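You operate a simulated robot arm through the tools that you are given. There is no shell and no other tool.

Carry out the task below with a simulated robot arm. There is one attempt and no reset: what you move stays moved.

## Task
Wind 10 cm of turf off by hand, then set the brake.
Fine: the cradle is locked out; leave isolator and padlock as they are. Zero the green display first; blue clutch lever to HAND for the black bar wheel, back to MOTOR at the end.

The check looks at the end state, three seconds after you hand in, the way a careful person would. Anything else that was tipped, shoved, dropped, spilled or broken makes it a failure.

## Robot
A 7-joint arm with a two-finger parallel gripper, fixed in place. Base frame: the origin is at the foot of the arm, x ahead of it, y to its left, z up. Lengths are in mm, angles in degrees, forces in N, time in s.
Its first joint turns from -166.0 to 166.0 degrees. Payload 4.4 kg.
Tool frame: the origin (TCP) lies between the finger pads and is the grasp point; the fingertips stand 23 mm ahead of it; z points along the fingers, y is the line along which they close. Largest opening 94 mm; finger width 38, thickness 10; the body of the gripper, 54 by 96 mm, starts 39 mm behind the TCP.
Orientation is that of the tool frame in the base frame, as [roll, pitch, yaw] about the fixed x, y, z axes, in that order (R = Rz(yaw) Ry(pitch) Rx(roll)). With the fingers straight down and closing along the base's y, the tool's x points along the base's -x, its y along +y and its z along -z.

## Interface
- The arm moves only by the tool apply_moves. Its arguments are lists of equal length, an entry for each row: "slide": the shift along the base's x, y, z in mm, a list of three; "turn": the turn, a rotation vector about the base's x, y, z in degrees, a list of three; "gripper": the gripper command, from -1 (shut) to 1 (fully open), values between in proportion. In form: {"slide": [[x, y, z], ...], "turn": [[wx, wy, wz], ...], "gripper": [gripper, ...]}. A call has 1 to 20 rows; each row shifts and turns the commanded pose from where the row before left it. Each row takes 0.2 s and may step no farther than 50 mm and 8.6 degrees from the row before; otherwise, or with a gripper value out of range, the whole call is refused. Where a pose cannot be reached the arm comes as near as it can. A force on the tool above 70 N (or 10 N above the force at the start of the call, whichever is more), or a blocked arm, ends the call early, and 0.2 s more pass. Each finger travels about 72 mm/s and halts on what it meets, pressing with about 25 N; the grip force reading is that of the motor and also rises with nothing between the fingers. The clock runs only during rows and for 0.2 s after the last one: add rows that do not move to give the fingers time. It gives the time, the measured TCP pose, the force on the tool (base axes), the opening and the grip force at its end, in the units of the frame above (readings bear some noise), with the torque about the TCP (base axes, N m) and any sound that the robot's microphone picked up.
- Cameras (640 x 400 px; columns grow to the right, rows downward): "scene" is fixed at [48.7, -501.3, 1205.2]; the picture's right is [0.28, -0.96, 0.00], its down [-0.33, -0.10, -0.94] and it looks along [0.90, 0.27, -0.35] (base axes); focal length 216 px, centre (320, 200). "wrist" rides on the gripper at [86, 16, -74] in the tool frame; the picture's right is [-0.18, 0.98, 0.00], its down [-0.58, -0.11, -0.81] and it looks along [-0.79, -0.15, 0.59] (tool axes); focal length 243 px, centre (320, 200). There is no depth. A picture from a camera that has moved, and an enlarged one, comes with that camera's place and axes in the base frame and with its lens.
- capture(camera): a new picture of that camera. It takes no simulated time.
- zoom(camera, box): a new picture of the part [left, top, right, bottom] of that camera's present view, enlarged. It takes no simulated time.
- job_done(): hands the job in; it is judged then, once.

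Nothing tells you positions but the pictures and the camera data. Unless the task says otherwise, let go and move clear before handing in.

The tools are called after ">>>" as name(argument=value, ...) on one line, values as JSON. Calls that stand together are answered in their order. apply_moves: Moves the arm, as the interface text tells. Its arguments: {"type":"object","properties":{"slide":{"type":"array","items":{"type":"array","items":{"type":"number"}}},"turn":{"type":"array","items":{"type":"array","items":{"type":"number"}}},"gripper":{"type":"array","items":{"type":"number"}}},"required":["slide","turn","gripper"]} The other tools are called the same way: capture (camera) takes a picture; zoom (camera, box) takes an enlarged picture of a part of a camera's view; job_done () hands the job in.

At the start:

```text
time_s: 0.0
position: [614.8, 286.2, 1132.6]
tool_rot: [180.0, -0.1, -180.0]
ft_force: [-0.4, 0.0, -0.3]
wrist_torque: [0.0, 0.0, 0.01]
finger_gap: 94.2
gripper_force: 0.1
```

scene: 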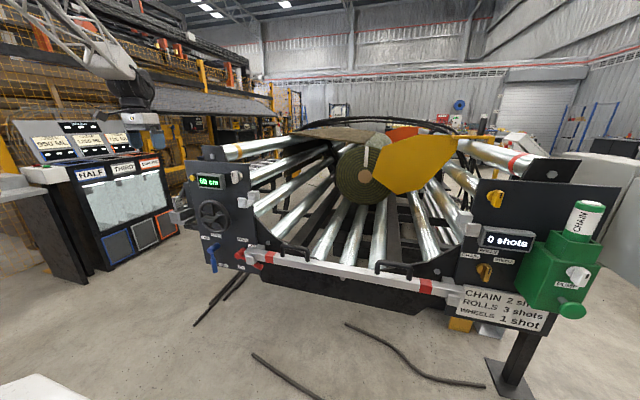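
wrist: 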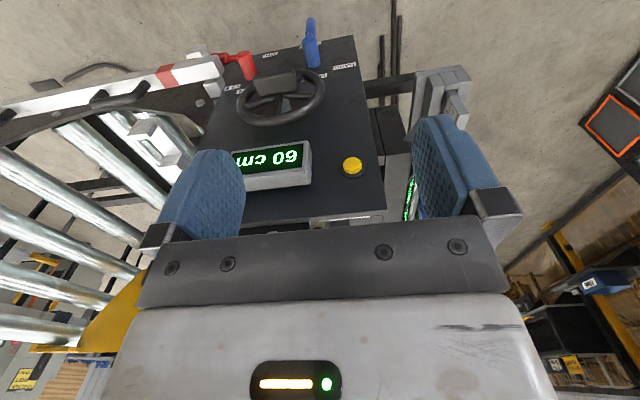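

The left panel carries a green display (60 cm), a yellow button, the bar wheel, a blue lever and a red lever. I'll take closer pictures before I move anything.

>>> zoom(camera="scene", box=[160, 150, 300, 290])

>>> zoom(camera="wrist", box=[180, 0, 420, 220])

>>> zoom(camera="scene", box=[430, 150, 640, 340])

>>> zoom(camera="scene", box=[280, 100, 480, 230])

```text
2.86 times, centred on (230, 220) of scene
camera zoom: at [48.7, -501.3, 1205.2], right [0.28, -0.96, 0.0], down [-0.33, -0.1, -0.94], along [0.9, 0.27, -0.35], focal length 618 px, centre (577, 143)
```

zoom: 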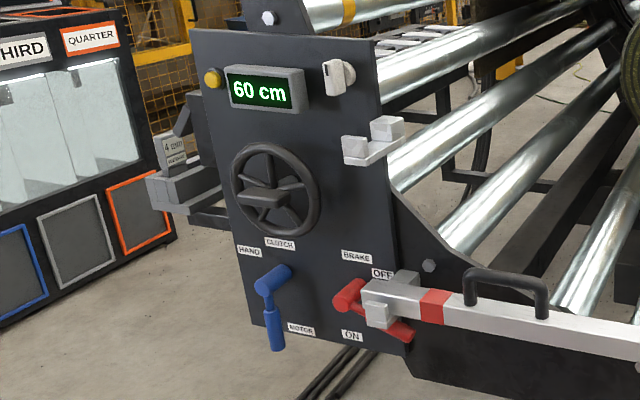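

```text
1.82 times, centred on (300, 110) of wrist
camera zoom: at [528.1, 302.3, 1207.1], right [0.18, 0.98, 0.0], down [0.58, -0.11, 0.81], along [0.79, -0.15, -0.59], focal length 441 px, centre (356, 364)
```

zoom: 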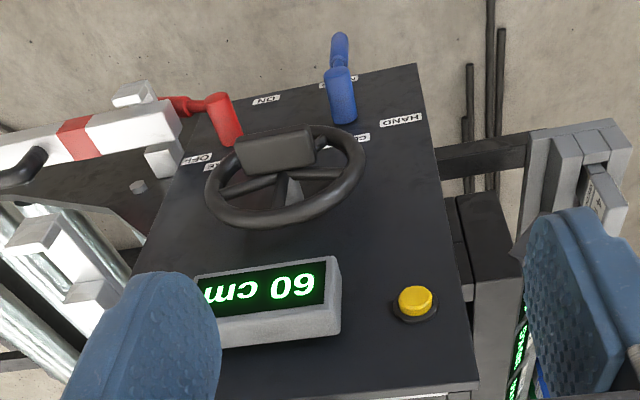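

```text
2.11 times, centred on (535, 245) of scene
camera zoom: at [48.7, -501.3, 1205.2], right [0.28, -0.96, 0.0], down [-0.33, -0.1, -0.94], along [0.9, 0.27, -0.35], focal length 456 px, centre (-133, 105)
```

zoom: 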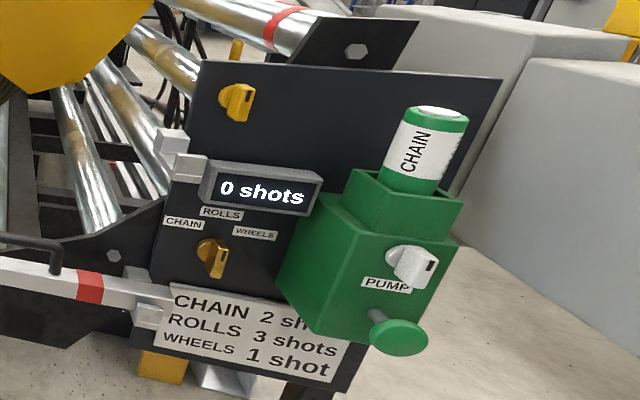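

```text
3.08 times, centred on (380, 165) of scene
camera zoom: at [48.7, -501.3, 1205.2], right [0.28, -0.96, 0.0], down [-0.33, -0.1, -0.94], along [0.9, 0.27, -0.35], focal length 666 px, centre (135, 308)
```

zoom: 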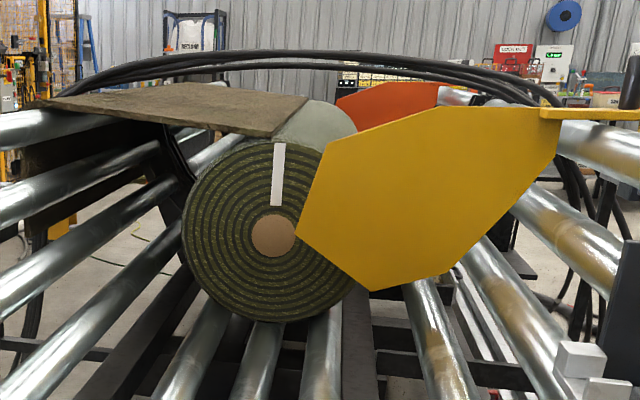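

The panel is a vertical plane at about x=790, spanning y 14 to 338 and z 505 to 1037. The wheel centre is near (747, 191, 806) and the yellow button near (768, 296, 972). I'll zoom in on the levers and the wheel.

>>> zoom(camera="scene", box=[205, 225, 285, 275])

>>> zoom(camera="scene", box=[180, 160, 260, 240])

>>> zoom(camera="wrist", box=[200, 10, 360, 110])

>>> zoom(camera="wrist", box=[340, 50, 480, 220])

```text
8.00 times, centred on (245, 250) of scene
camera zoom: at [48.7, -501.3, 1205.2], right [0.28, -0.96, 0.0], down [-0.33, -0.1, -0.94], along [0.9, 0.27, -0.35], focal length 1732 px, centre (920, -200)
```

zoom: 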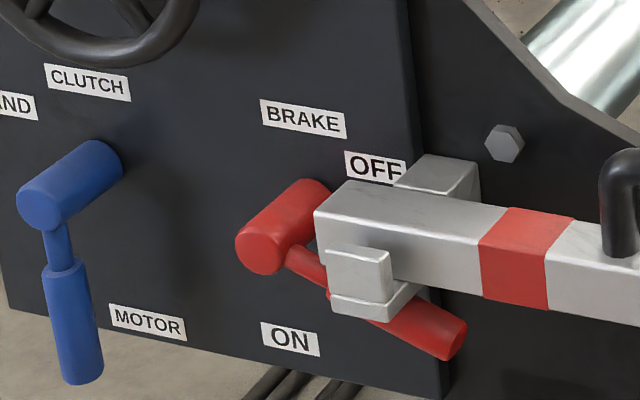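

```text
5.00 times, centred on (220, 200) of scene
camera zoom: at [48.7, -501.3, 1205.2], right [0.28, -0.96, 0.0], down [-0.33, -0.1, -0.94], along [0.9, 0.27, -0.35], focal length 1082 px, centre (820, 200)
```

zoom: 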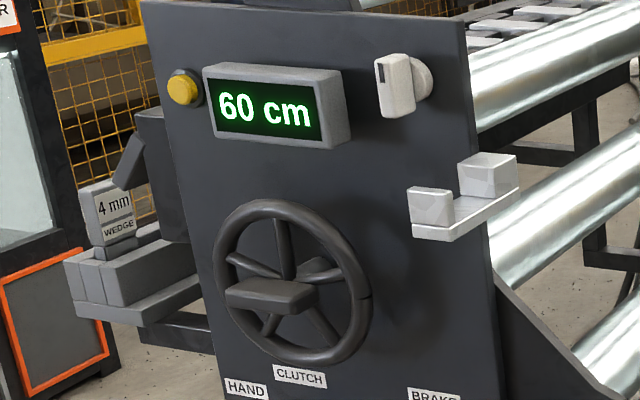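

```text
4.00 times, centred on (280, 60) of wrist
camera zoom: at [528.1, 302.3, 1207.1], right [0.18, 0.98, 0.0], down [0.58, -0.11, 0.81], along [0.79, -0.15, -0.59], focal length 970 px, centre (480, 760)
```

zoom: 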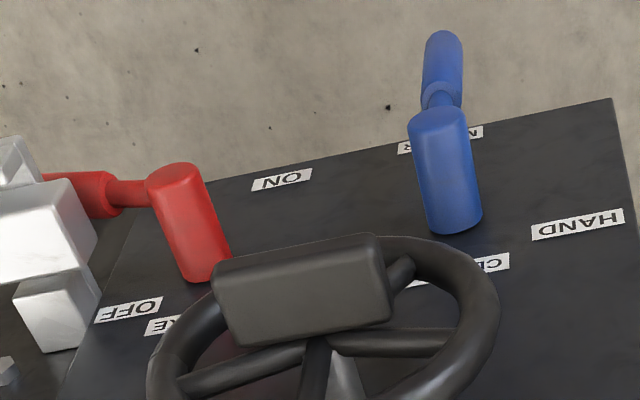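

```text
2.35 times, centred on (410, 135) of wrist
camera zoom: at [528.1, 302.3, 1207.1], right [0.18, 0.98, 0.0], down [0.58, -0.11, 0.81], along [0.79, -0.15, -0.59], focal length 571 px, centre (108, 353)
```

zoom: 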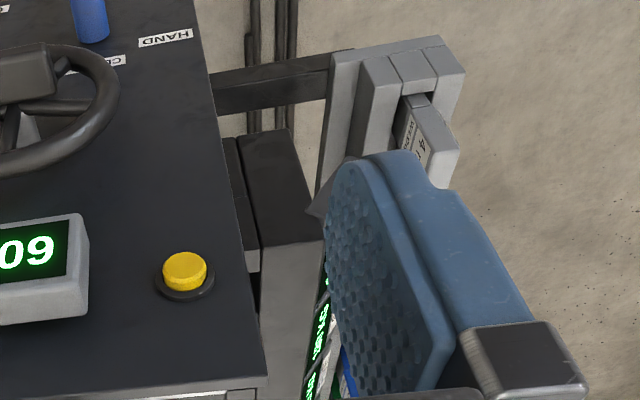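

The levers hang from hubs that stick out to about x=733. The blue lever's pivot is near y=236, z=634, and its handle hangs down at MOTOR. The red lever's pivot is near y=90, z=630, with its handle pointing right under the white bar. Next I'll turn the tool to face the panel, well clear of it.

>>> apply_moves(slide=[[-4, 0, -15], [-4, 0, -15], [-4, 0, -15], [-4, 0, -15], [-4, 0, -15], [-4, 0, -15], [-4, 0, -15], [-4, 0, -15], [-4, 0, -15], [-4, 0, -15], [-4, 0, -15], [0, 0, 0]], turn=[[0, -8.18, 0], [0, -8.18, 0], [0, -8.18, 0], [0, -8.18, 0], [0, -8.18, 0], [0, -8.18, 0], [0, -8.18, 0], [0, -8.18, 0], [0, -8.18, 0], [0, -8.18, 0], [0, -8.18, 0], [0, 0, 0]], gripper=[-1, -1, -1, -1, -1, -1, -1, -1, -1, -1, -1, -1])

```text
time_s: 2.6
position: [570.6, 285.0, 967.9]
tool_rot: [25.5, 89.9, 25.5]
ft_force: [0.2, -0.5, 0.3]
wrist_torque: [-0.03, -0.01, 0.02]
finger_gap: 0.3
gripper_force: 24.7
```

>>> capture(camera="scene")

>>> capture(camera="wrist")

```text
taken
```

scene: 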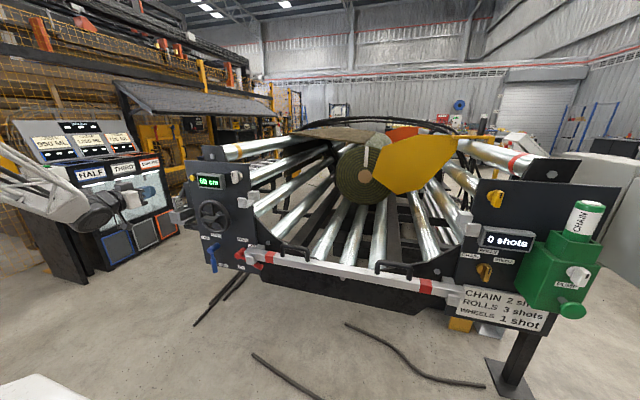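

```text
taken
camera wrist: at [496.2, 301.9, 881.1], right [0.0, 0.98, 0.18], down [-0.81, -0.11, 0.58], along [0.59, -0.15, 0.79], focal length 243 px, centre (320, 200)
```

wrist: 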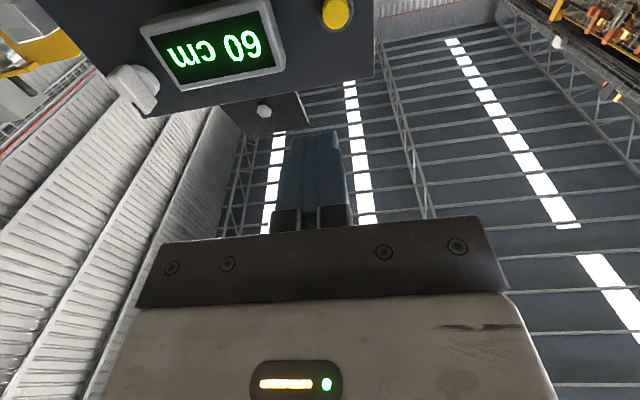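

The tool now faces the panel with the fingers closed. I'll zoom in to fix the yellow button's position more exactly.

>>> zoom(camera="wrist", box=[120, 0, 400, 130])

>>> zoom(camera="scene", box=[180, 160, 244, 200])

```text
2.29 times, centred on (260, 65) of wrist
camera zoom: at [496.2, 301.9, 881.1], right [0.0, 0.98, 0.18], down [-0.81, -0.11, 0.58], along [0.59, -0.15, 0.79], focal length 555 px, centre (457, 509)
```

zoom: 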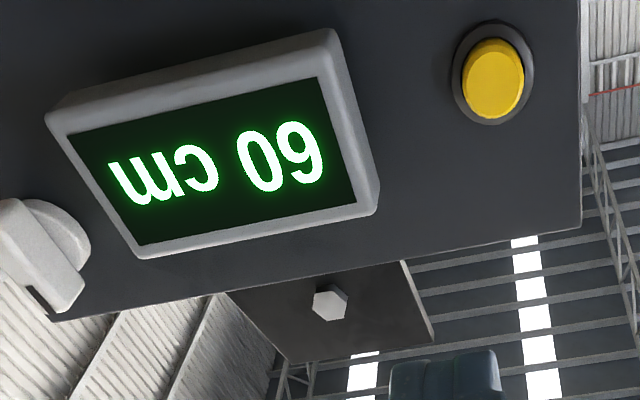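

```text
10.00 times, centred on (212, 180) of scene
camera zoom: at [48.7, -501.3, 1205.2], right [0.28, -0.96, 0.0], down [-0.33, -0.1, -0.94], along [0.9, 0.27, -0.35], focal length 2164 px, centre (1400, 400)
```

zoom: 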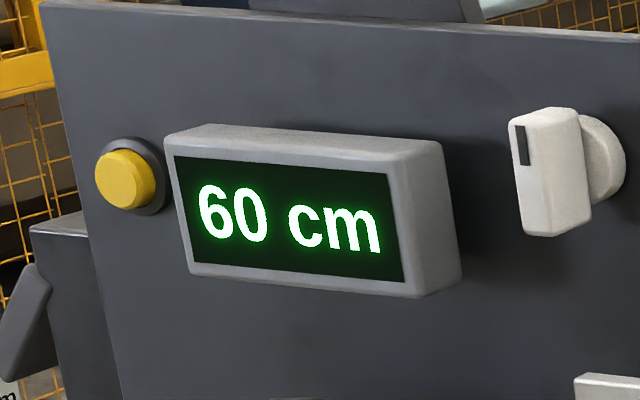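

The yellow button's face is at about (775, 301, 964). I'll line up the closed fingertips, approach, and press in small steps.

>>> apply_moves(slide=[[30, 16, -4], [35, 0, 0], [35, 0, 0], [35, 0, 0], [25, 0, 0], [10, 0, 0], [0, 0, 0]], turn=[[0, 0, 0], [0, 0, 0], [0, 0, 0], [0, 0, 0], [0, 0, 0], [0, 0, 0], [0, 0, 0]], gripper=[-1, -1, -1, -1, -1, -1, -1])

>>> capture(camera="wrist")

>>> zoom(camera="scene", box=[160, 150, 260, 220])

```text
time_s: 4.2
position: [739.3, 302.6, 962.6]
tool_rot: [-14.2, 90.0, -14.2]
ft_force: [-0.6, 0.2, 0.9]
wrist_torque: [0.03, 0.01, -0.01]
finger_gap: 0.1
gripper_force: 25.0
```

```text
taken
camera wrist: at [665.5, 318.7, 877.1], right [0.0, 0.98, 0.18], down [-0.81, -0.11, 0.58], along [0.59, -0.15, 0.79], focal length 243 px, centre (320, 200)
```

wrist: 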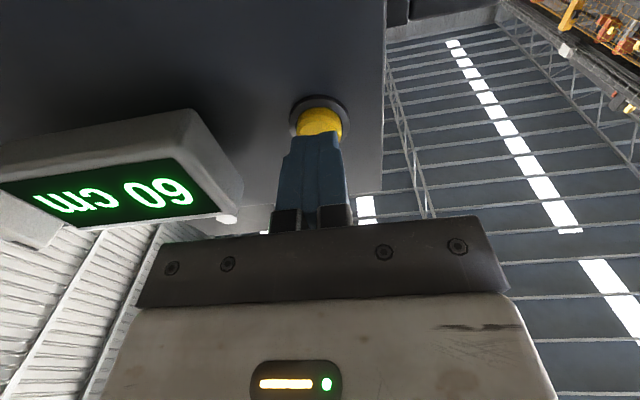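

```text
5.71 times, centred on (210, 185) of scene
camera zoom: at [48.7, -501.3, 1205.2], right [0.28, -0.96, 0.0], down [-0.33, -0.1, -0.94], along [0.9, 0.27, -0.35], focal length 1237 px, centre (949, 286)
```

zoom: 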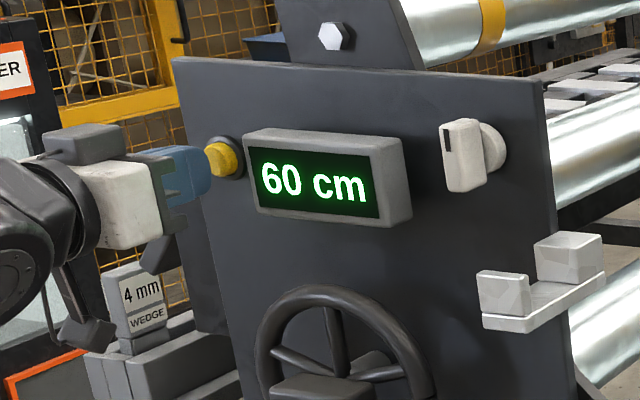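

The fingers line up with the button, about 1 cm short of it. Now I'll press gently.

>>> apply_moves(slide=[[7, 0, 0], [3, 0, 0], [3, 0, 0], [0, 0, 0]], turn=[[0, 0, 0], [0, 0, 0], [0, 0, 0], [0, 0, 0]], gripper=[-1, -1, -1, -1])

>>> zoom(camera="scene", box=[160, 150, 260, 220])

```text
time_s: 5.2
position: [753.5, 302.2, 962.7]
tool_rot: [15.4, 90.0, 15.5]
ft_force: [-1.5, 0.7, -1.3]
wrist_torque: [0.02, 0.03, 0.0]
finger_gap: 0.1
gripper_force: 25.0
heard: click
```

```text
5.71 times, centred on (210, 185) of scene
camera zoom: at [48.7, -501.3, 1205.2], right [0.28, -0.96, 0.0], down [-0.33, -0.1, -0.94], along [0.9, 0.27, -0.35], focal length 1237 px, centre (949, 286)
```

zoom: 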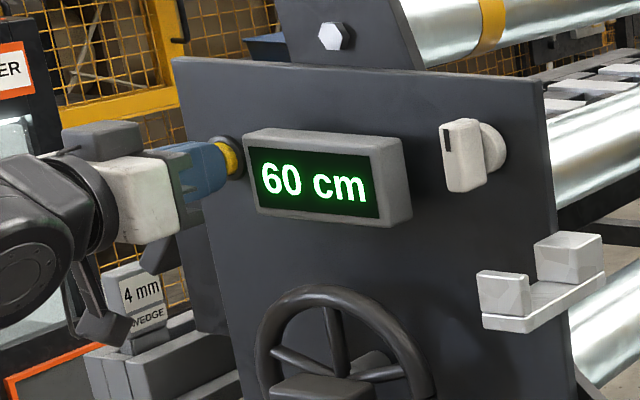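

I heard a click, but the display still reads 60. I'll hold it briefly and check again, then press a little further if needed.

>>> apply_moves(slide=[[0, 0, 0], [0, 0, 0], [0, 0, 0]], turn=[[0, 0, 0], [0, 0, 0], [0, 0, 0]], gripper=[-1, -1, -1])

>>> zoom(camera="scene", box=[160, 150, 260, 220])

```text
time_s: 6.0
position: [753.4, 302.8, 964.2]
tool_rot: [177.6, 89.9, 177.6]
ft_force: [-2.1, 1.3, -0.9]
wrist_torque: [-0.03, 0.04, 0.0]
finger_gap: 0.0
gripper_force: 24.9
```

```text
5.71 times, centred on (210, 185) of scene
camera zoom: at [48.7, -501.3, 1205.2], right [0.28, -0.96, 0.0], down [-0.33, -0.1, -0.94], along [0.9, 0.27, -0.35], focal length 1237 px, centre (949, 286)
```

zoom: 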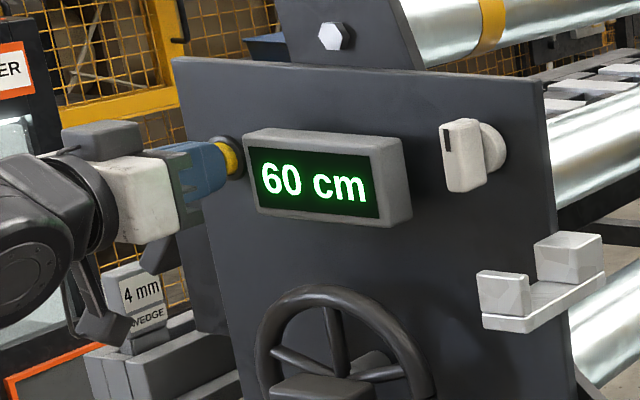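

It still reads 60, so I'll press a few millimetres deeper while watching the force.

>>> apply_moves(slide=[[2, 0, 0], [2, 0, 0], [0, 0, 0]], turn=[[0, 0, 0], [0, 0, 0], [0, 0, 0]], gripper=[-1, -1, -1])

>>> zoom(camera="scene", box=[160, 150, 260, 220])

```text
time_s: 6.8
position: [757.6, 302.9, 963.2]
tool_rot: [-171.2, 89.9, -171.3]
ft_force: [-13.7, -1.6, -1.8]
wrist_torque: [0.0, -0.03, -0.07]
finger_gap: 0.0
gripper_force: 24.5
```

```text
5.71 times, centred on (210, 185) of scene
camera zoom: at [48.7, -501.3, 1205.2], right [0.28, -0.96, 0.0], down [-0.33, -0.1, -0.94], along [0.9, 0.27, -0.35], focal length 1237 px, centre (949, 286)
```

zoom: 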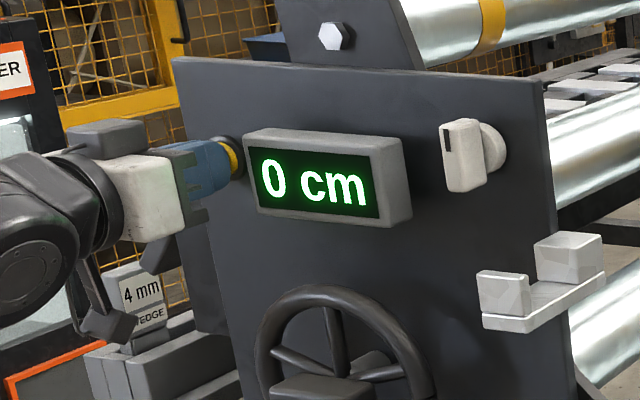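

The display now reads 0 cm. I'll back straight off and go down in front of the lower panel to look at the levers.

>>> apply_moves(slide=[[-20, 0, 0], [-40, 0, 0], [-50, 0, 0], [-50, 0, 0], [-10, -15, -45], [0, -15, -45], [0, -15, -45], [0, -15, -45], [0, -15, -45], [0, -15, -45], [0, -15, -45], [0, -15, -45], [0, -15, -45], [0, 0, 0]], turn=[[0, 0, 0], [0, 0, 0], [0, 0, 0], [0, 0, 0], [0, 0, 0], [0, 0, 0], [0, 0, 0], [0, 0, 0], [0, 0, 0], [0, 0, 0], [0, 0, 0], [0, 0, 0], [0, 0, 0], [0, 0, 0]], gripper=[-1, -1, -1, -1, -1, -1, -1, -1, -1, -1, -1, -1, -1, -1])

>>> capture(camera="wrist")

>>> capture(camera="scene")

```text
time_s: 9.8
position: [612.7, 204.0, 598.6]
tool_rot: [-97.1, 87.0, -97.9]
ft_force: [-0.4, 1.2, -0.4]
wrist_torque: [-0.02, 0.01, 0.0]
finger_gap: 0.0
gripper_force: 25.6
out of reach, approached as far as the arm can: row 11, 12, 13
```

```text
taken
camera wrist: at [537.0, 216.3, 511.4], right [0.01, 0.99, 0.13], down [-0.8, -0.07, 0.59], along [0.6, -0.11, 0.8], focal length 243 px, centre (320, 200)
```

wrist: 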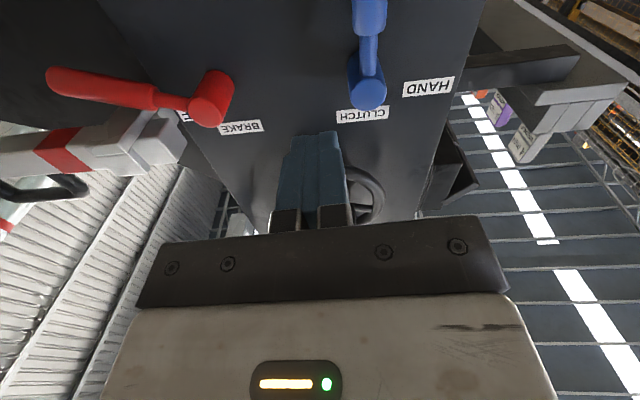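

```text
taken
```

scene: 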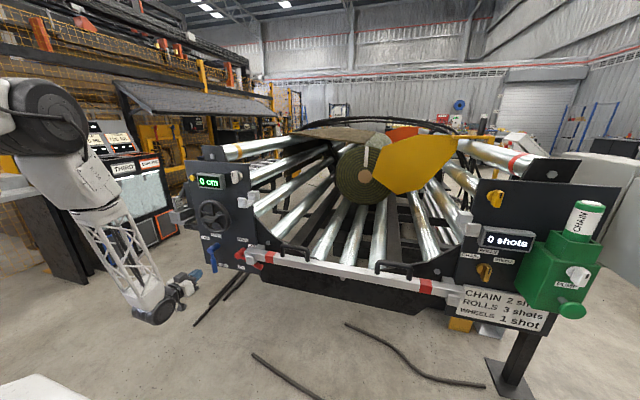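

The lower pose is only partly reachable here, and the view is from below. I'll zoom in on both levers to measure them.

>>> zoom(camera="wrist", box=[280, 0, 480, 125])

>>> zoom(camera="wrist", box=[30, 40, 270, 190])

```text
3.20 times, centred on (380, 62) of wrist
camera zoom: at [537.0, 216.3, 511.4], right [0.01, 0.99, 0.13], down [-0.8, -0.07, 0.59], along [0.6, -0.11, 0.8], focal length 776 px, centre (128, 640)
```

zoom: 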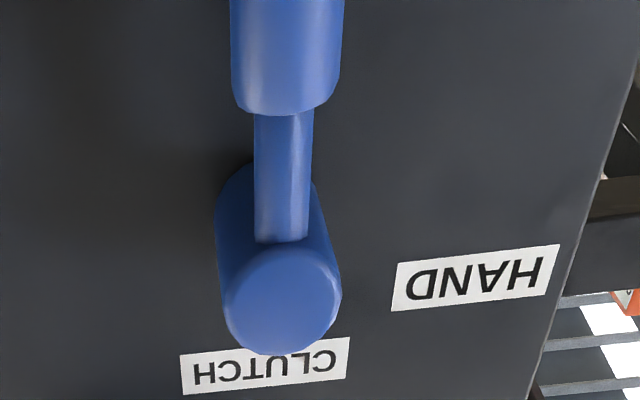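

```text
2.67 times, centred on (150, 115) of wrist
camera zoom: at [537.0, 216.3, 511.4], right [0.01, 0.99, 0.13], down [-0.8, -0.07, 0.59], along [0.6, -0.11, 0.8], focal length 647 px, centre (773, 427)
```

zoom: 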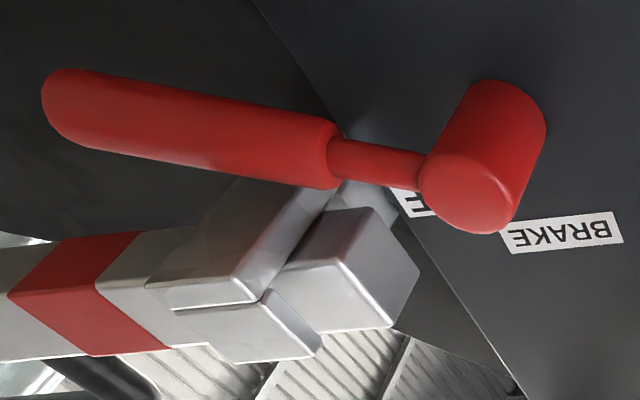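

The blue hub front is at about (736, 239, 630), with the grip hanging from z≈586 to 515 at x≈745. The red hub is at about (735, 91, 631), and its handle tip is at about (745, -29, 588). I'll move forward a little to test reach at low heights.

>>> apply_moves(slide=[[40, 0, 0], [0, 0, 0]], turn=[[0, 0, 0], [0, 0, 0]], gripper=[-1, -1])

```text
time_s: 10.4
position: [651.7, 204.4, 598.8]
tool_rot: [-97.1, 86.8, -97.8]
ft_force: [0.1, 0.8, 0.4]
wrist_torque: [0.04, -0.01, -0.03]
finger_gap: 0.0
gripper_force: 24.7
```

The commanded pose simply continues from the pose actually reached. I'll correct the small roll and go lower at this larger x, in the gap between the levers.

>>> apply_moves(slide=[[20, -6, 0], [10, -5, -16], [0, 0, -16], [0, 0, 0]], turn=[[3.2, 0, 0.7], [0, 0, 0], [0, 0, 0], [0, 0, 0]], gripper=[-1, -1, -1, -1])

>>> zoom(camera="scene", box=[130, 200, 290, 310])

>>> capture(camera="wrist")

```text
time_s: 11.4
position: [696.0, 216.5, 583.9]
tool_rot: [-113.9, 88.5, -114.5]
ft_force: [1.0, -0.1, -0.4]
wrist_torque: [0.02, 0.01, 0.0]
finger_gap: 0.0
gripper_force: 25.2
out of reach, approached as far as the arm can: row 1, 2, 3
```

```text
3.64 times, centred on (210, 255) of scene
camera zoom: at [48.7, -501.3, 1205.2], right [0.28, -0.96, 0.0], down [-0.33, -0.1, -0.94], along [0.9, 0.27, -0.35], focal length 787 px, centre (720, 0)
```

zoom: 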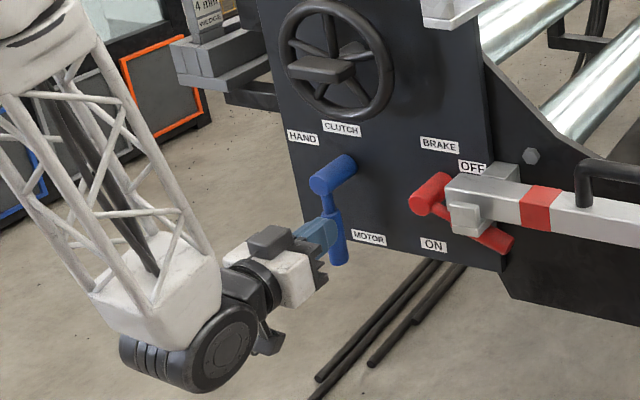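

```text
taken
camera wrist: at [620.7, 231.8, 497.7], right [0.01, 0.99, 0.16], down [-0.8, -0.09, 0.59], along [0.6, -0.14, 0.79], focal length 243 px, centre (320, 200)
```

wrist: 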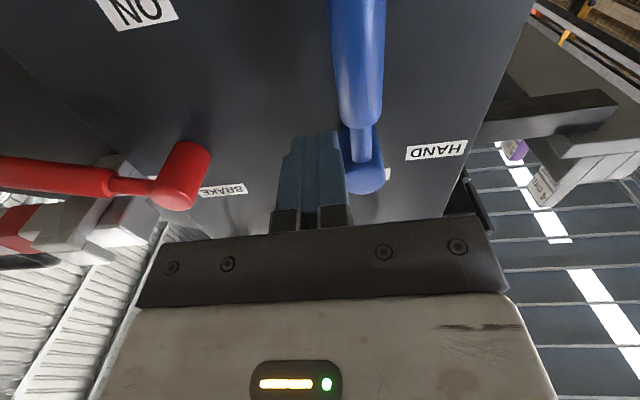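

Reach is limited low down with the tool dead level. Tilting the tool about 20° downwards should free the wrist, so I'll tilt it while shifting right, staying short of the lever.

>>> apply_moves(slide=[[-10, -5, 5], [-10, -5, 5], [0, -5, 0], [0, 0, 0]], turn=[[0, 7, 0], [0, 7, 0], [0, 7, 0], [0, 0, 0]], gripper=[-1, -1, -1, -1])

```text
time_s: 12.4
position: [677.8, 204.5, 595.6]
tool_rot: [179.8, 68.5, 179.7]
ft_force: [-0.1, -0.5, 0.4]
wrist_torque: [0.01, 0.01, 0.02]
finger_gap: 0.0
gripper_force: 24.8
out of reach, approached as far as the arm can: row 1
```

Tilted about 21°, the arm now follows. I'll move into the gap to the right of the blue handle.

>>> apply_moves(slide=[[0, -6, -12], [10, 0, -12], [20, 0, 0], [20, 0, 0], [8, 0, 0], [0, 0, 0]], turn=[[0, 0, 0], [0, 0, 0], [0, 0, 0], [0, 0, 0], [0, 0, 0], [0, 0, 0]], gripper=[-1, -1, -1, -1, -1, -1])

>>> zoom(camera="scene", box=[170, 210, 290, 300])

>>> capture(camera="wrist")

```text
time_s: 13.8
position: [736.1, 198.5, 571.5]
tool_rot: [179.7, 68.6, 179.7]
ft_force: [0.5, -0.6, -1.1]
wrist_torque: [-0.01, 0.02, -0.02]
finger_gap: 0.1
gripper_force: 24.9
```

```text
4.44 times, centred on (230, 255) of scene
camera zoom: at [48.7, -501.3, 1205.2], right [0.28, -0.96, 0.0], down [-0.33, -0.1, -0.94], along [0.9, 0.27, -0.35], focal length 962 px, centre (720, -44)
```

zoom: 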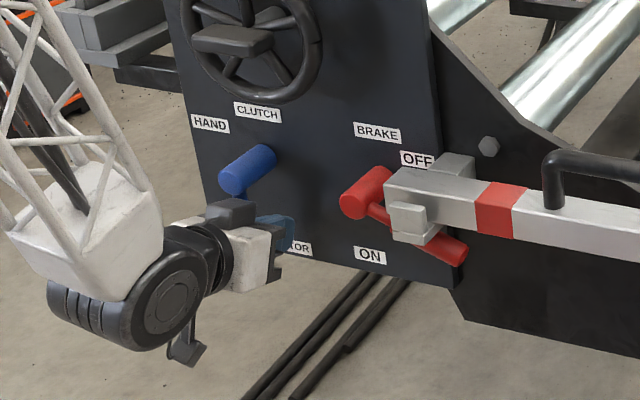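

```text
taken
camera wrist: at [634.6, 214.8, 517.9], right [0.07, 0.98, 0.17], down [-0.54, -0.11, 0.84], along [0.84, -0.15, 0.52], focal length 243 px, centre (320, 200)
```

wrist: 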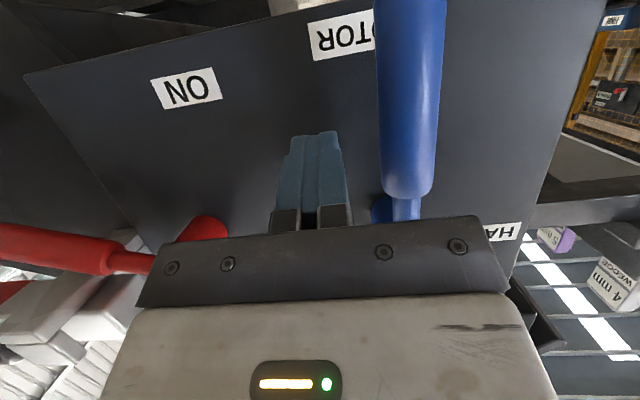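

The fingers sit right of the blue handle and reach past its depth. Now I'll push the handle left along its arc towards HAND in small steps.

>>> apply_moves(slide=[[0, 12, 0], [0, 9, -2], [0, 9, -3], [0, 7, -2], [0, 7, 0], [0, 8, 1], [0, 8, 1], [0, 0, 0]], turn=[[0, 0, 0], [0, 0, 0], [0, 0, 0], [0, 0, 0], [0, 0, 0], [0, 0, 0], [0, 0, 0], [0, 0, 0]], gripper=[-1, -1, -1, -1, -1, -1, -1, -1])

>>> zoom(camera="scene", box=[170, 210, 290, 300])

>>> capture(camera="wrist")

```text
time_s: 15.6
position: [735.3, 259.5, 567.3]
tool_rot: [179.8, 68.6, 179.6]
ft_force: [-0.5, -0.9, -0.1]
wrist_torque: [0.01, -0.01, -0.02]
finger_gap: 0.1
gripper_force: 24.6
```

```text
4.44 times, centred on (230, 255) of scene
camera zoom: at [48.7, -501.3, 1205.2], right [0.28, -0.96, 0.0], down [-0.33, -0.1, -0.94], along [0.9, 0.27, -0.35], focal length 962 px, centre (720, -44)
```

zoom: 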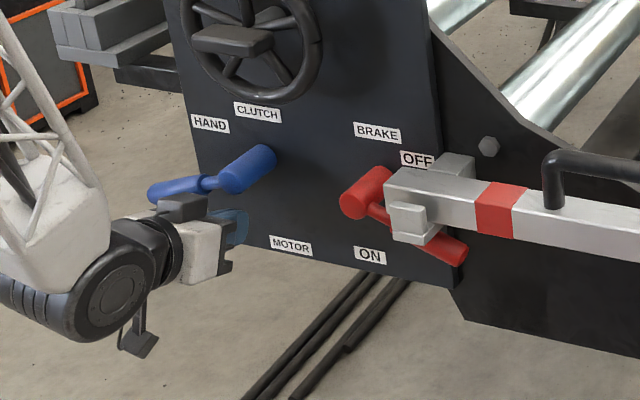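

```text
taken
camera wrist: at [634.0, 275.3, 513.5], right [0.07, 0.98, 0.17], down [-0.54, -0.11, 0.84], along [0.84, -0.15, 0.52], focal length 243 px, centre (320, 200)
```

wrist: 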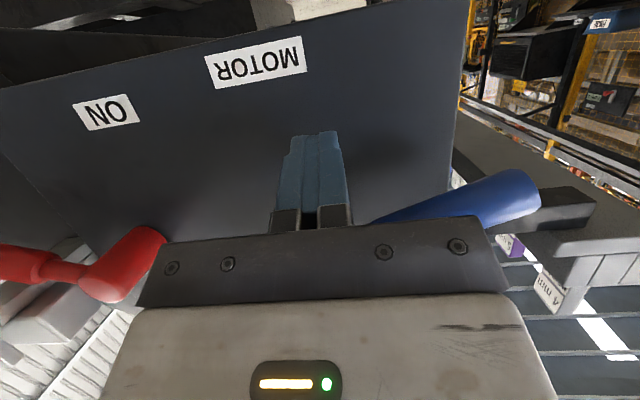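

The lever swung over to HAND, about 20° below horizontal on the left, which mirrors the red lever's OFF position. I'll back away, level the tool and look at the wheel.

>>> apply_moves(slide=[[-20, 0, 0], [-40, 0, 0], [-50, 0, 0], [-20, -10, 30], [0, -10, 35], [0, -15, 35], [0, -10, 20], [0, 0, 0]], turn=[[0, 0, 0], [0, 0, 0], [0, 0, 0], [0, -5.5, 0], [0, -5.5, 0], [0, -5.5, 0], [0, -5, 0], [0, 0, 0]], gripper=[-1, -1, -1, -1, -1, -1, -1, -1])

>>> capture(camera="wrist")

>>> zoom(camera="scene", box=[180, 160, 280, 280])

```text
time_s: 17.4
position: [604.0, 214.3, 686.4]
tool_rot: [37.9, 89.8, 37.8]
ft_force: [-0.2, 0.6, 0.4]
wrist_torque: [0.0, -0.03, -0.02]
finger_gap: 0.0
gripper_force: 25.1
```

```text
taken
camera wrist: at [530.4, 230.3, 600.6], right [0.0, 0.98, 0.19], down [-0.81, -0.11, 0.58], along [0.59, -0.15, 0.79], focal length 243 px, centre (320, 200)
```

wrist: 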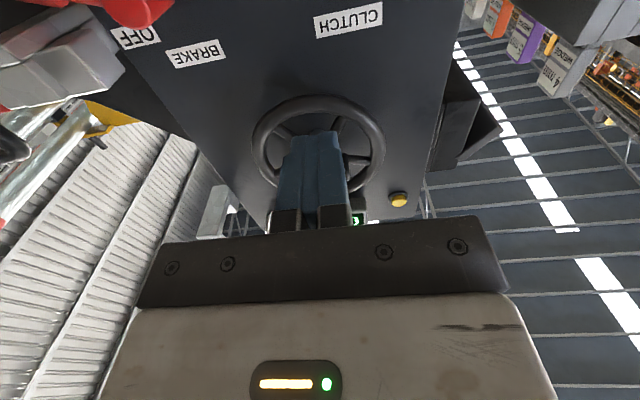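

```text
3.33 times, centred on (230, 220) of scene
camera zoom: at [48.7, -501.3, 1205.2], right [0.28, -0.96, 0.0], down [-0.33, -0.1, -0.94], along [0.9, 0.27, -0.35], focal length 721 px, centre (620, 133)
```

zoom: 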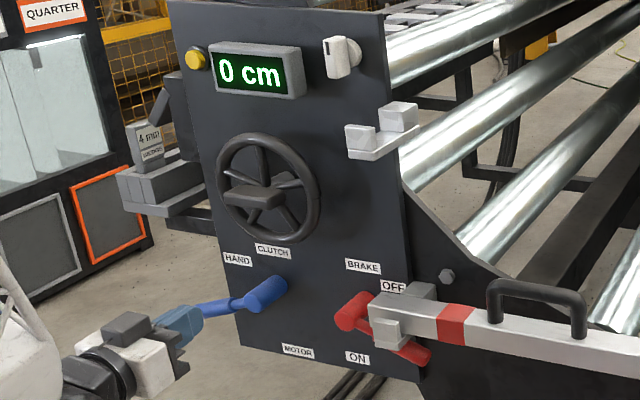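

The display still reads 0. I'll raise the tool to wheel height and roll it 90° so the fingers can close vertically on the bar.

>>> apply_moves(slide=[[-5, 0, 12], [0, 0, 12], [0, 0, 12], [0, 0, 12], [0, 0, 12], [0, 0, 12], [0, 0, 12], [0, 0, 12], [0, 0, 12], [0, 0, 6], [0, 0, 0], [0, 0, 0]], turn=[[8.2, 0, 0], [8.2, 0, 0], [8.2, 0, 0], [8.2, 0, 0], [8.2, 0, 0], [8.2, 0, 0], [8.2, 0, 0], [8.2, 0, 0], [8.2, 0, 0], [8.2, 0, 0], [8, 0, 0], [0, 0, 0]], gripper=[-1, -1, -1, -1, -1, -1, -1, -1, -1, -1, -1, -1])

>>> capture(camera="wrist")

>>> capture(camera="scene")

```text
time_s: 20.0
position: [585.0, 344.7, 986.9]
tool_rot: [101.6, 48.7, 95.1]
ft_force: [-0.3, -0.1, -0.3]
wrist_torque: [-0.01, 0.02, 0.01]
finger_gap: 0.1
gripper_force: 24.8
out of reach, approached as far as the arm can: row 1, 2, 3, 4, 5, 6, 7, 8, 9, 10, 11
```

```text
taken
camera wrist: at [508.6, 418.6, 943.0], right [0.14, 0.62, 0.77], down [-0.78, -0.41, 0.47], along [0.61, -0.67, 0.42], focal length 243 px, centre (320, 200)
```

wrist: 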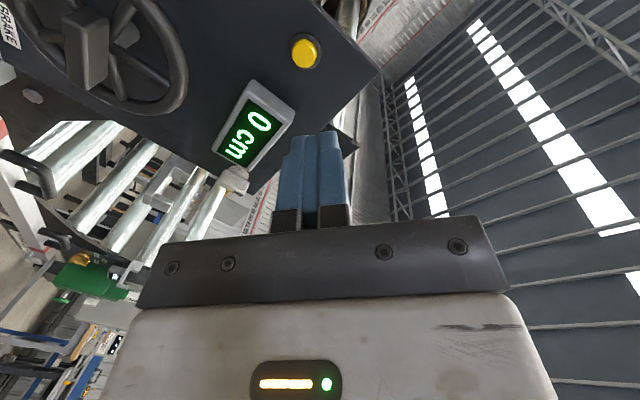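

```text
taken
```

scene: 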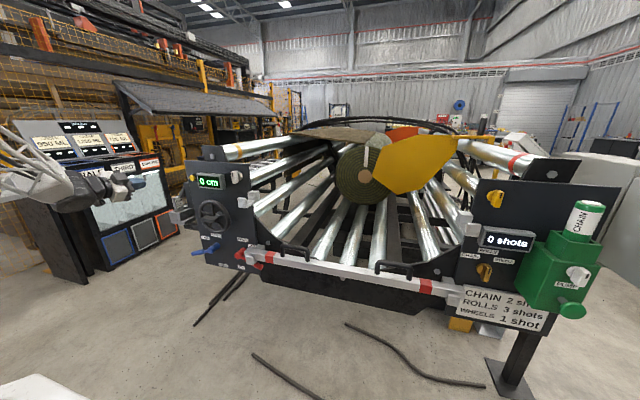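

Rolling in the positive direction runs into a joint limit. I'll level the tool again and roll the other way instead.

>>> apply_moves(slide=[[0, -5, -5], [0, -10, -10], [0, -10, -10], [0, -10, -10], [0, -10, -10], [0, -10, -10], [0, -10, -10], [0, 0, 0]], turn=[[0, -7.5, 3.6], [-8.2, 0, 0], [-8.2, 0, 0], [-8.2, 0, 0], [-8.2, 0, 0], [-8.2, 0, 0], [-8.2, 0, 0], [0, 0, 0]], gripper=[-1, -1, -1, -1, -1, -1, -1, -1])

```text
time_s: 21.8
position: [564.7, 297.8, 984.0]
tool_rot: [-90.8, 81.0, -91.6]
ft_force: [-0.1, -0.3, 0.4]
wrist_torque: [-0.01, -0.01, 0.02]
finger_gap: 0.1
gripper_force: 24.7
out of reach, approached as far as the arm can: row 1
```

That works. I'll continue rolling the negative way while coming down to wheel height.

>>> apply_moves(slide=[[2, -5, -12], [2, -5, -12], [2, -5, -12], [2, -5, -12], [2, -5, -12], [2, -5, -12], [2, -5, -12], [2, -5, -12], [2, -5, -12], [2, -5, -12], [0, 0, 0]], turn=[[-8.1, 0, 0], [-8.1, 0, 0], [-8.1, 0, 0], [-8.1, 0, 0], [-8.1, 0, 0], [-8.1, 0, 0], [-8.1, 0, 0], [-8.1, 0, 0], [-8.1, 0, 0], [-8.1, 0, 0], [0, 0, 0]], gripper=[-1, -1, -1, -1, -1, -1, -1, -1, -1, -1, -1])

>>> capture(camera="wrist")

>>> capture(camera="scene")

```text
time_s: 24.2
position: [585.1, 248.4, 864.0]
tool_rot: [-89.4, 0.0, -90.2]
ft_force: [0.0, -0.1, 0.0]
wrist_torque: [0.02, -0.02, 0.03]
finger_gap: 0.0
gripper_force: 24.6
```

```text
taken
camera wrist: at [509.4, 161.5, 847.0], right [0.01, 0.18, -0.98], down [-0.81, 0.58, 0.1], along [0.59, 0.79, 0.15], focal length 243 px, centre (320, 200)
```

wrist: 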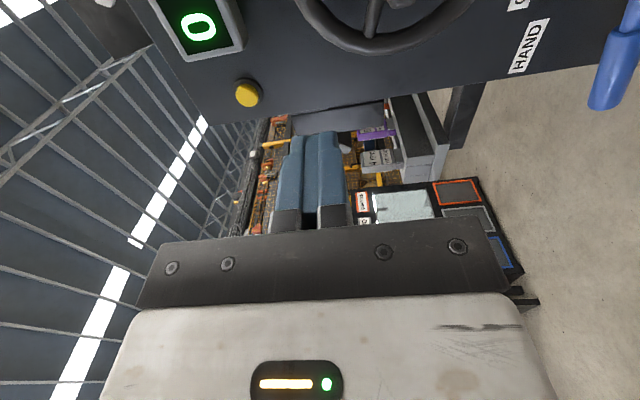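

```text
taken
```

scene: 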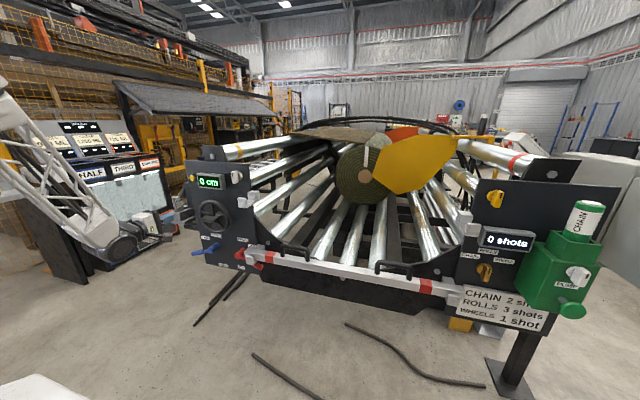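

The tool is now level with the fingers closing vertically and the camera on the right. I'll line up with the wheel to see the bar.

>>> apply_moves(slide=[[0, -20, -15], [0, -20, -15], [0, -20, -15], [0, -13, -13], [0, 0, 0]], turn=[[0, 0, 0], [0, 0, 0], [0, 0, 0], [-0.6, 0, 0.2], [0, 0, 0]], gripper=[-1, -1, 0, 1, 1])

>>> capture(camera="wrist")

>>> zoom(camera="scene", box=[150, 160, 280, 280])

```text
time_s: 25.4
position: [583.9, 174.7, 806.7]
tool_rot: [-89.5, -0.6, -90.1]
ft_force: [0.1, -0.2, 0.2]
wrist_torque: [-0.01, 0.01, -0.04]
finger_gap: 93.9
gripper_force: 0.1
```

```text
taken
camera wrist: at [509.6, 88.3, 789.5], right [0.01, 0.18, -0.98], down [-0.81, 0.58, 0.1], along [0.59, 0.79, 0.15], focal length 243 px, centre (320, 200)
```

wrist: 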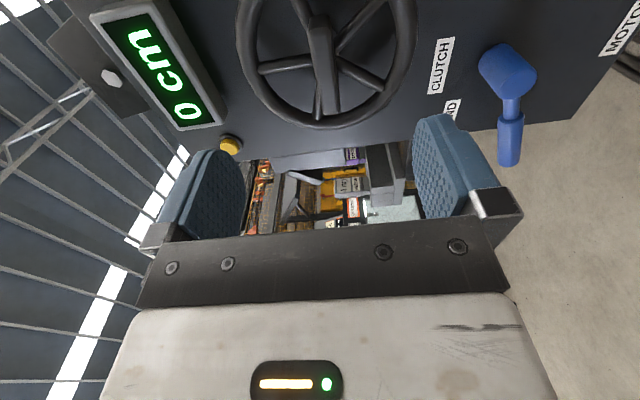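

```text
3.33 times, centred on (215, 220) of scene
camera zoom: at [48.7, -501.3, 1205.2], right [0.28, -0.96, 0.0], down [-0.33, -0.1, -0.94], along [0.9, 0.27, -0.35], focal length 721 px, centre (670, 133)
```

zoom: 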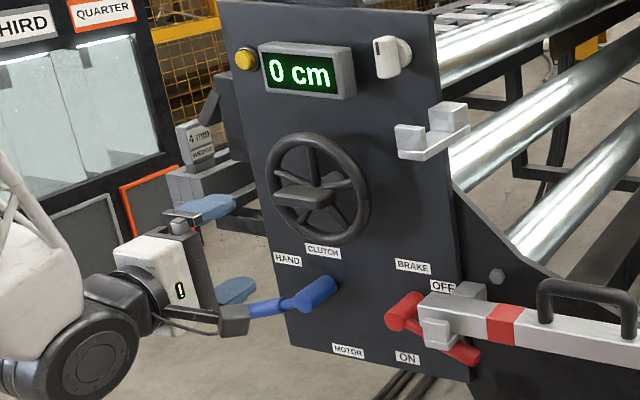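

>>> zoom(camera="wrist", box=[220, 0, 440, 140])

>>> zoom(camera="scene", box=[192, 192, 242, 242])

```text
2.86 times, centred on (330, 70) of wrist
camera zoom: at [509.6, 88.3, 789.5], right [0.01, 0.18, -0.98], down [-0.81, 0.58, 0.1], along [0.59, 0.79, 0.15], focal length 693 px, centre (291, 571)
```

zoom: 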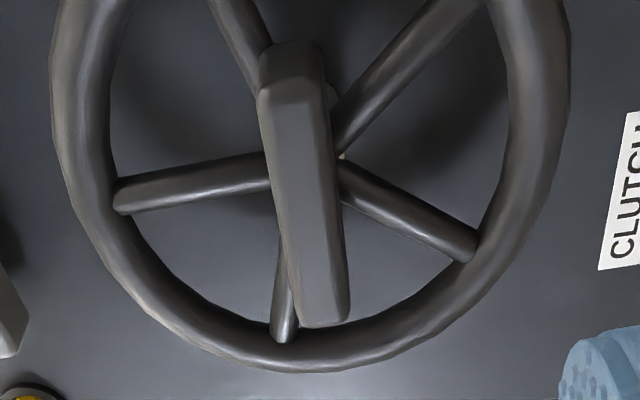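

```text
8.00 times, centred on (217, 217) of scene
camera zoom: at [48.7, -501.3, 1205.2], right [0.28, -0.96, 0.0], down [-0.33, -0.1, -0.94], along [0.9, 0.27, -0.35], focal length 1732 px, centre (1144, 64)
```

zoom: 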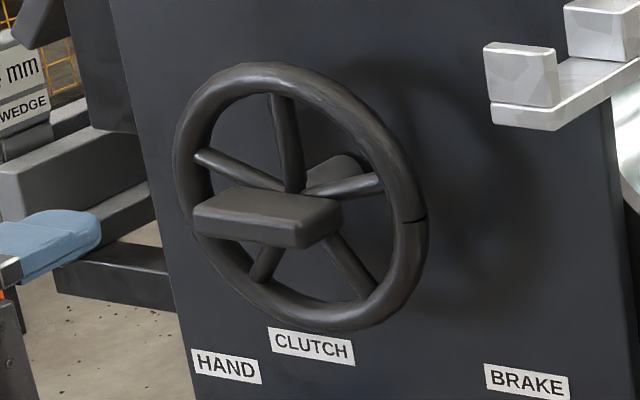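

The bar is horizontal, about 66 mm long and 15 mm thick, centred near (722, 188, 804). I'll approach with open fingers above and below it, then close.

>>> apply_moves(slide=[[20, 13, -2], [35, 0, 0], [30, 0, 0], [25, 0, 0], [10, 0, 0], [0, 0, 0]], turn=[[0, 0.5, 0], [0, 0, 0], [0, 0, 0], [0, 0, 0], [0, 0, 0], [0, 0, 0]], gripper=[1, 1, 1, 1, 1, 1])

>>> capture(camera="wrist")

>>> zoom(camera="scene", box=[170, 180, 250, 240])

```text
time_s: 26.8
position: [705.4, 188.4, 805.1]
tool_rot: [-89.9, -0.4, -89.9]
ft_force: [-0.6, -0.5, 0.3]
wrist_torque: [-0.02, -0.01, 0.01]
finger_gap: 93.9
gripper_force: 0.0
```

```text
taken
camera wrist: at [629.6, 101.1, 788.4], right [0.0, 0.18, -0.98], down [-0.81, 0.58, 0.1], along [0.59, 0.79, 0.14], focal length 243 px, centre (320, 200)
```

wrist: 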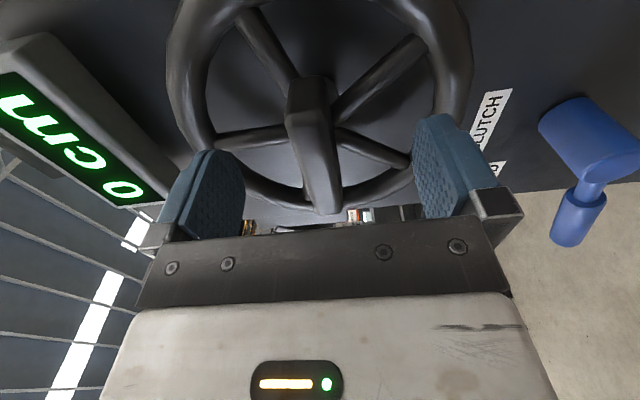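

```text
6.67 times, centred on (210, 210) of scene
camera zoom: at [48.7, -501.3, 1205.2], right [0.28, -0.96, 0.0], down [-0.33, -0.1, -0.94], along [0.9, 0.27, -0.35], focal length 1443 px, centre (1053, 133)
```

zoom: 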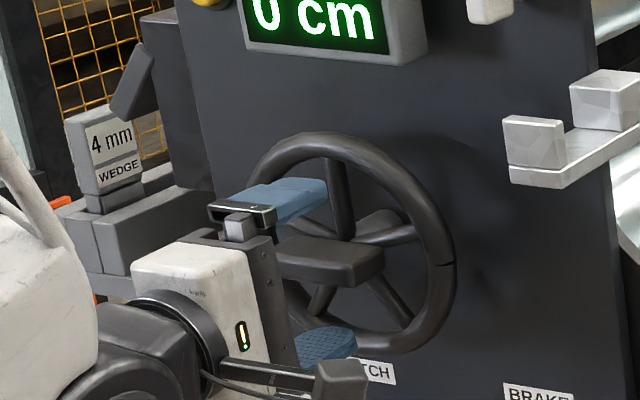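

The fingers straddle the bar evenly. I'll advance a little and close on it.

>>> apply_moves(slide=[[4, 0, 0], [0, 0, 0], [0, 0, 0], [0, 0, 0], [0, 0, 0]], turn=[[0, 0, 0], [0, 0, 0], [0, 0, 0], [0, 0, 0], [0, 0, 0]], gripper=[0.2, -0.3, -0.6, -1, -1])

>>> capture(camera="wrist")

>>> zoom(camera="scene", box=[170, 160, 250, 240])

```text
time_s: 28.0
position: [708.7, 188.9, 804.8]
tool_rot: [-89.8, -0.5, -90.0]
ft_force: [-4.0, -0.3, 12.9]
wrist_torque: [-0.22, 0.42, -0.23]
finger_gap: 18.0
gripper_force: 44.7
```

```text
taken
camera wrist: at [633.7, 101.2, 788.9], right [0.0, 0.18, -0.98], down [-0.81, 0.58, 0.1], along [0.59, 0.79, 0.14], focal length 243 px, centre (320, 200)
```

wrist: 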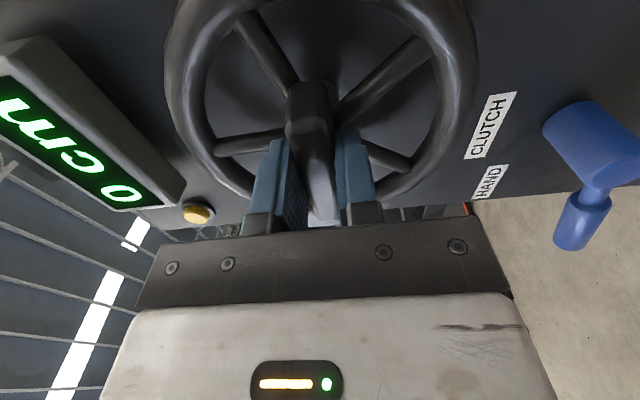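

```text
5.00 times, centred on (210, 200) of scene
camera zoom: at [48.7, -501.3, 1205.2], right [0.28, -0.96, 0.0], down [-0.33, -0.1, -0.94], along [0.9, 0.27, -0.35], focal length 1082 px, centre (870, 200)
```

zoom: 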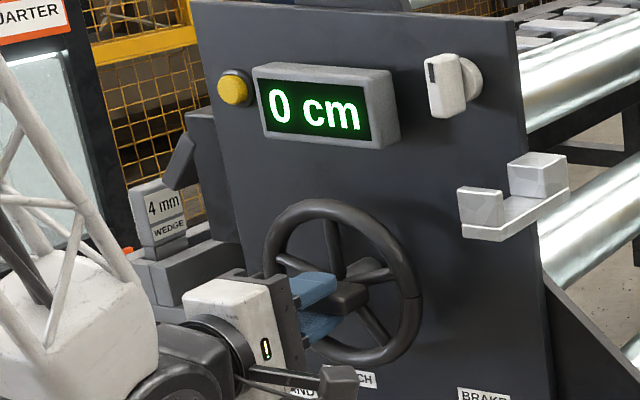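

I have the bar at an 18 mm gap. I'll ease up 1 mm to remove the side load and try a small turn to see which way the display counts.

>>> apply_moves(slide=[[0, 0, 1], [0, 0, 0], [0, 0, 0], [0, 0, 0]], turn=[[0, 0, 0], [-4, 0, 0], [-4, 0, 0], [0, 0, 0]], gripper=[-1, -1, -1, -1])

>>> zoom(camera="scene", box=[170, 160, 250, 240])

```text
time_s: 29.0
position: [708.7, 188.0, 805.0]
tool_rot: [-90.0, -8.5, -90.0]
ft_force: [17.9, 3.3, -3.3]
wrist_torque: [0.18, 0.18, -0.3]
finger_gap: 18.2
gripper_force: 44.6
```

```text
5.00 times, centred on (210, 200) of scene
camera zoom: at [48.7, -501.3, 1205.2], right [0.28, -0.96, 0.0], down [-0.33, -0.1, -0.94], along [0.9, 0.27, -0.35], focal length 1082 px, centre (870, 200)
```

zoom: 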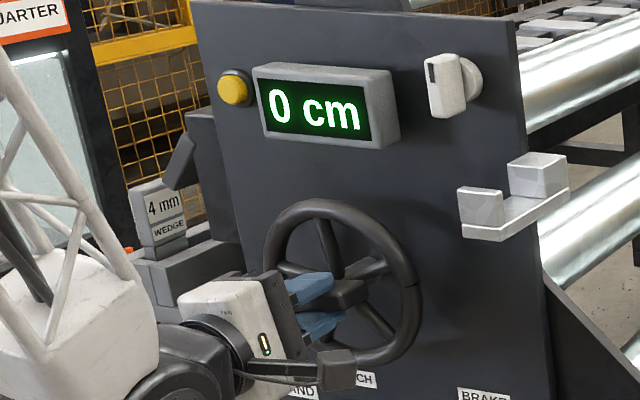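

The wheel turns with low force, but the display has not changed yet. I'll go a bit further the same way.

>>> apply_moves(slide=[[0, 0, 0], [0, 0, 0], [0, 0, 0], [0, 0, 0]], turn=[[-6, 0, 0], [-6, 0, 0], [-6, 0, 0], [0, 0, 0]], gripper=[-1, -1, -1, -1])

>>> zoom(camera="scene", box=[170, 160, 250, 240])

```text
time_s: 30.0
position: [707.8, 188.5, 806.1]
tool_rot: [-89.8, -26.5, -90.0]
ft_force: [4.7, 7.8, 12.9]
wrist_torque: [0.11, 0.13, -0.44]
finger_gap: 18.0
gripper_force: 45.1
```

```text
5.00 times, centred on (210, 200) of scene
camera zoom: at [48.7, -501.3, 1205.2], right [0.28, -0.96, 0.0], down [-0.33, -0.1, -0.94], along [0.9, 0.27, -0.35], focal length 1082 px, centre (870, 200)
```

zoom: 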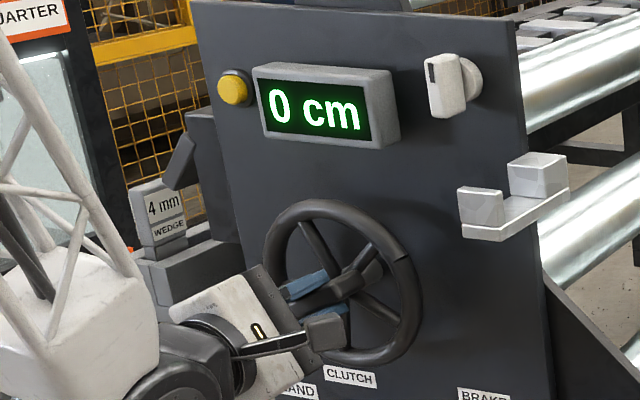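

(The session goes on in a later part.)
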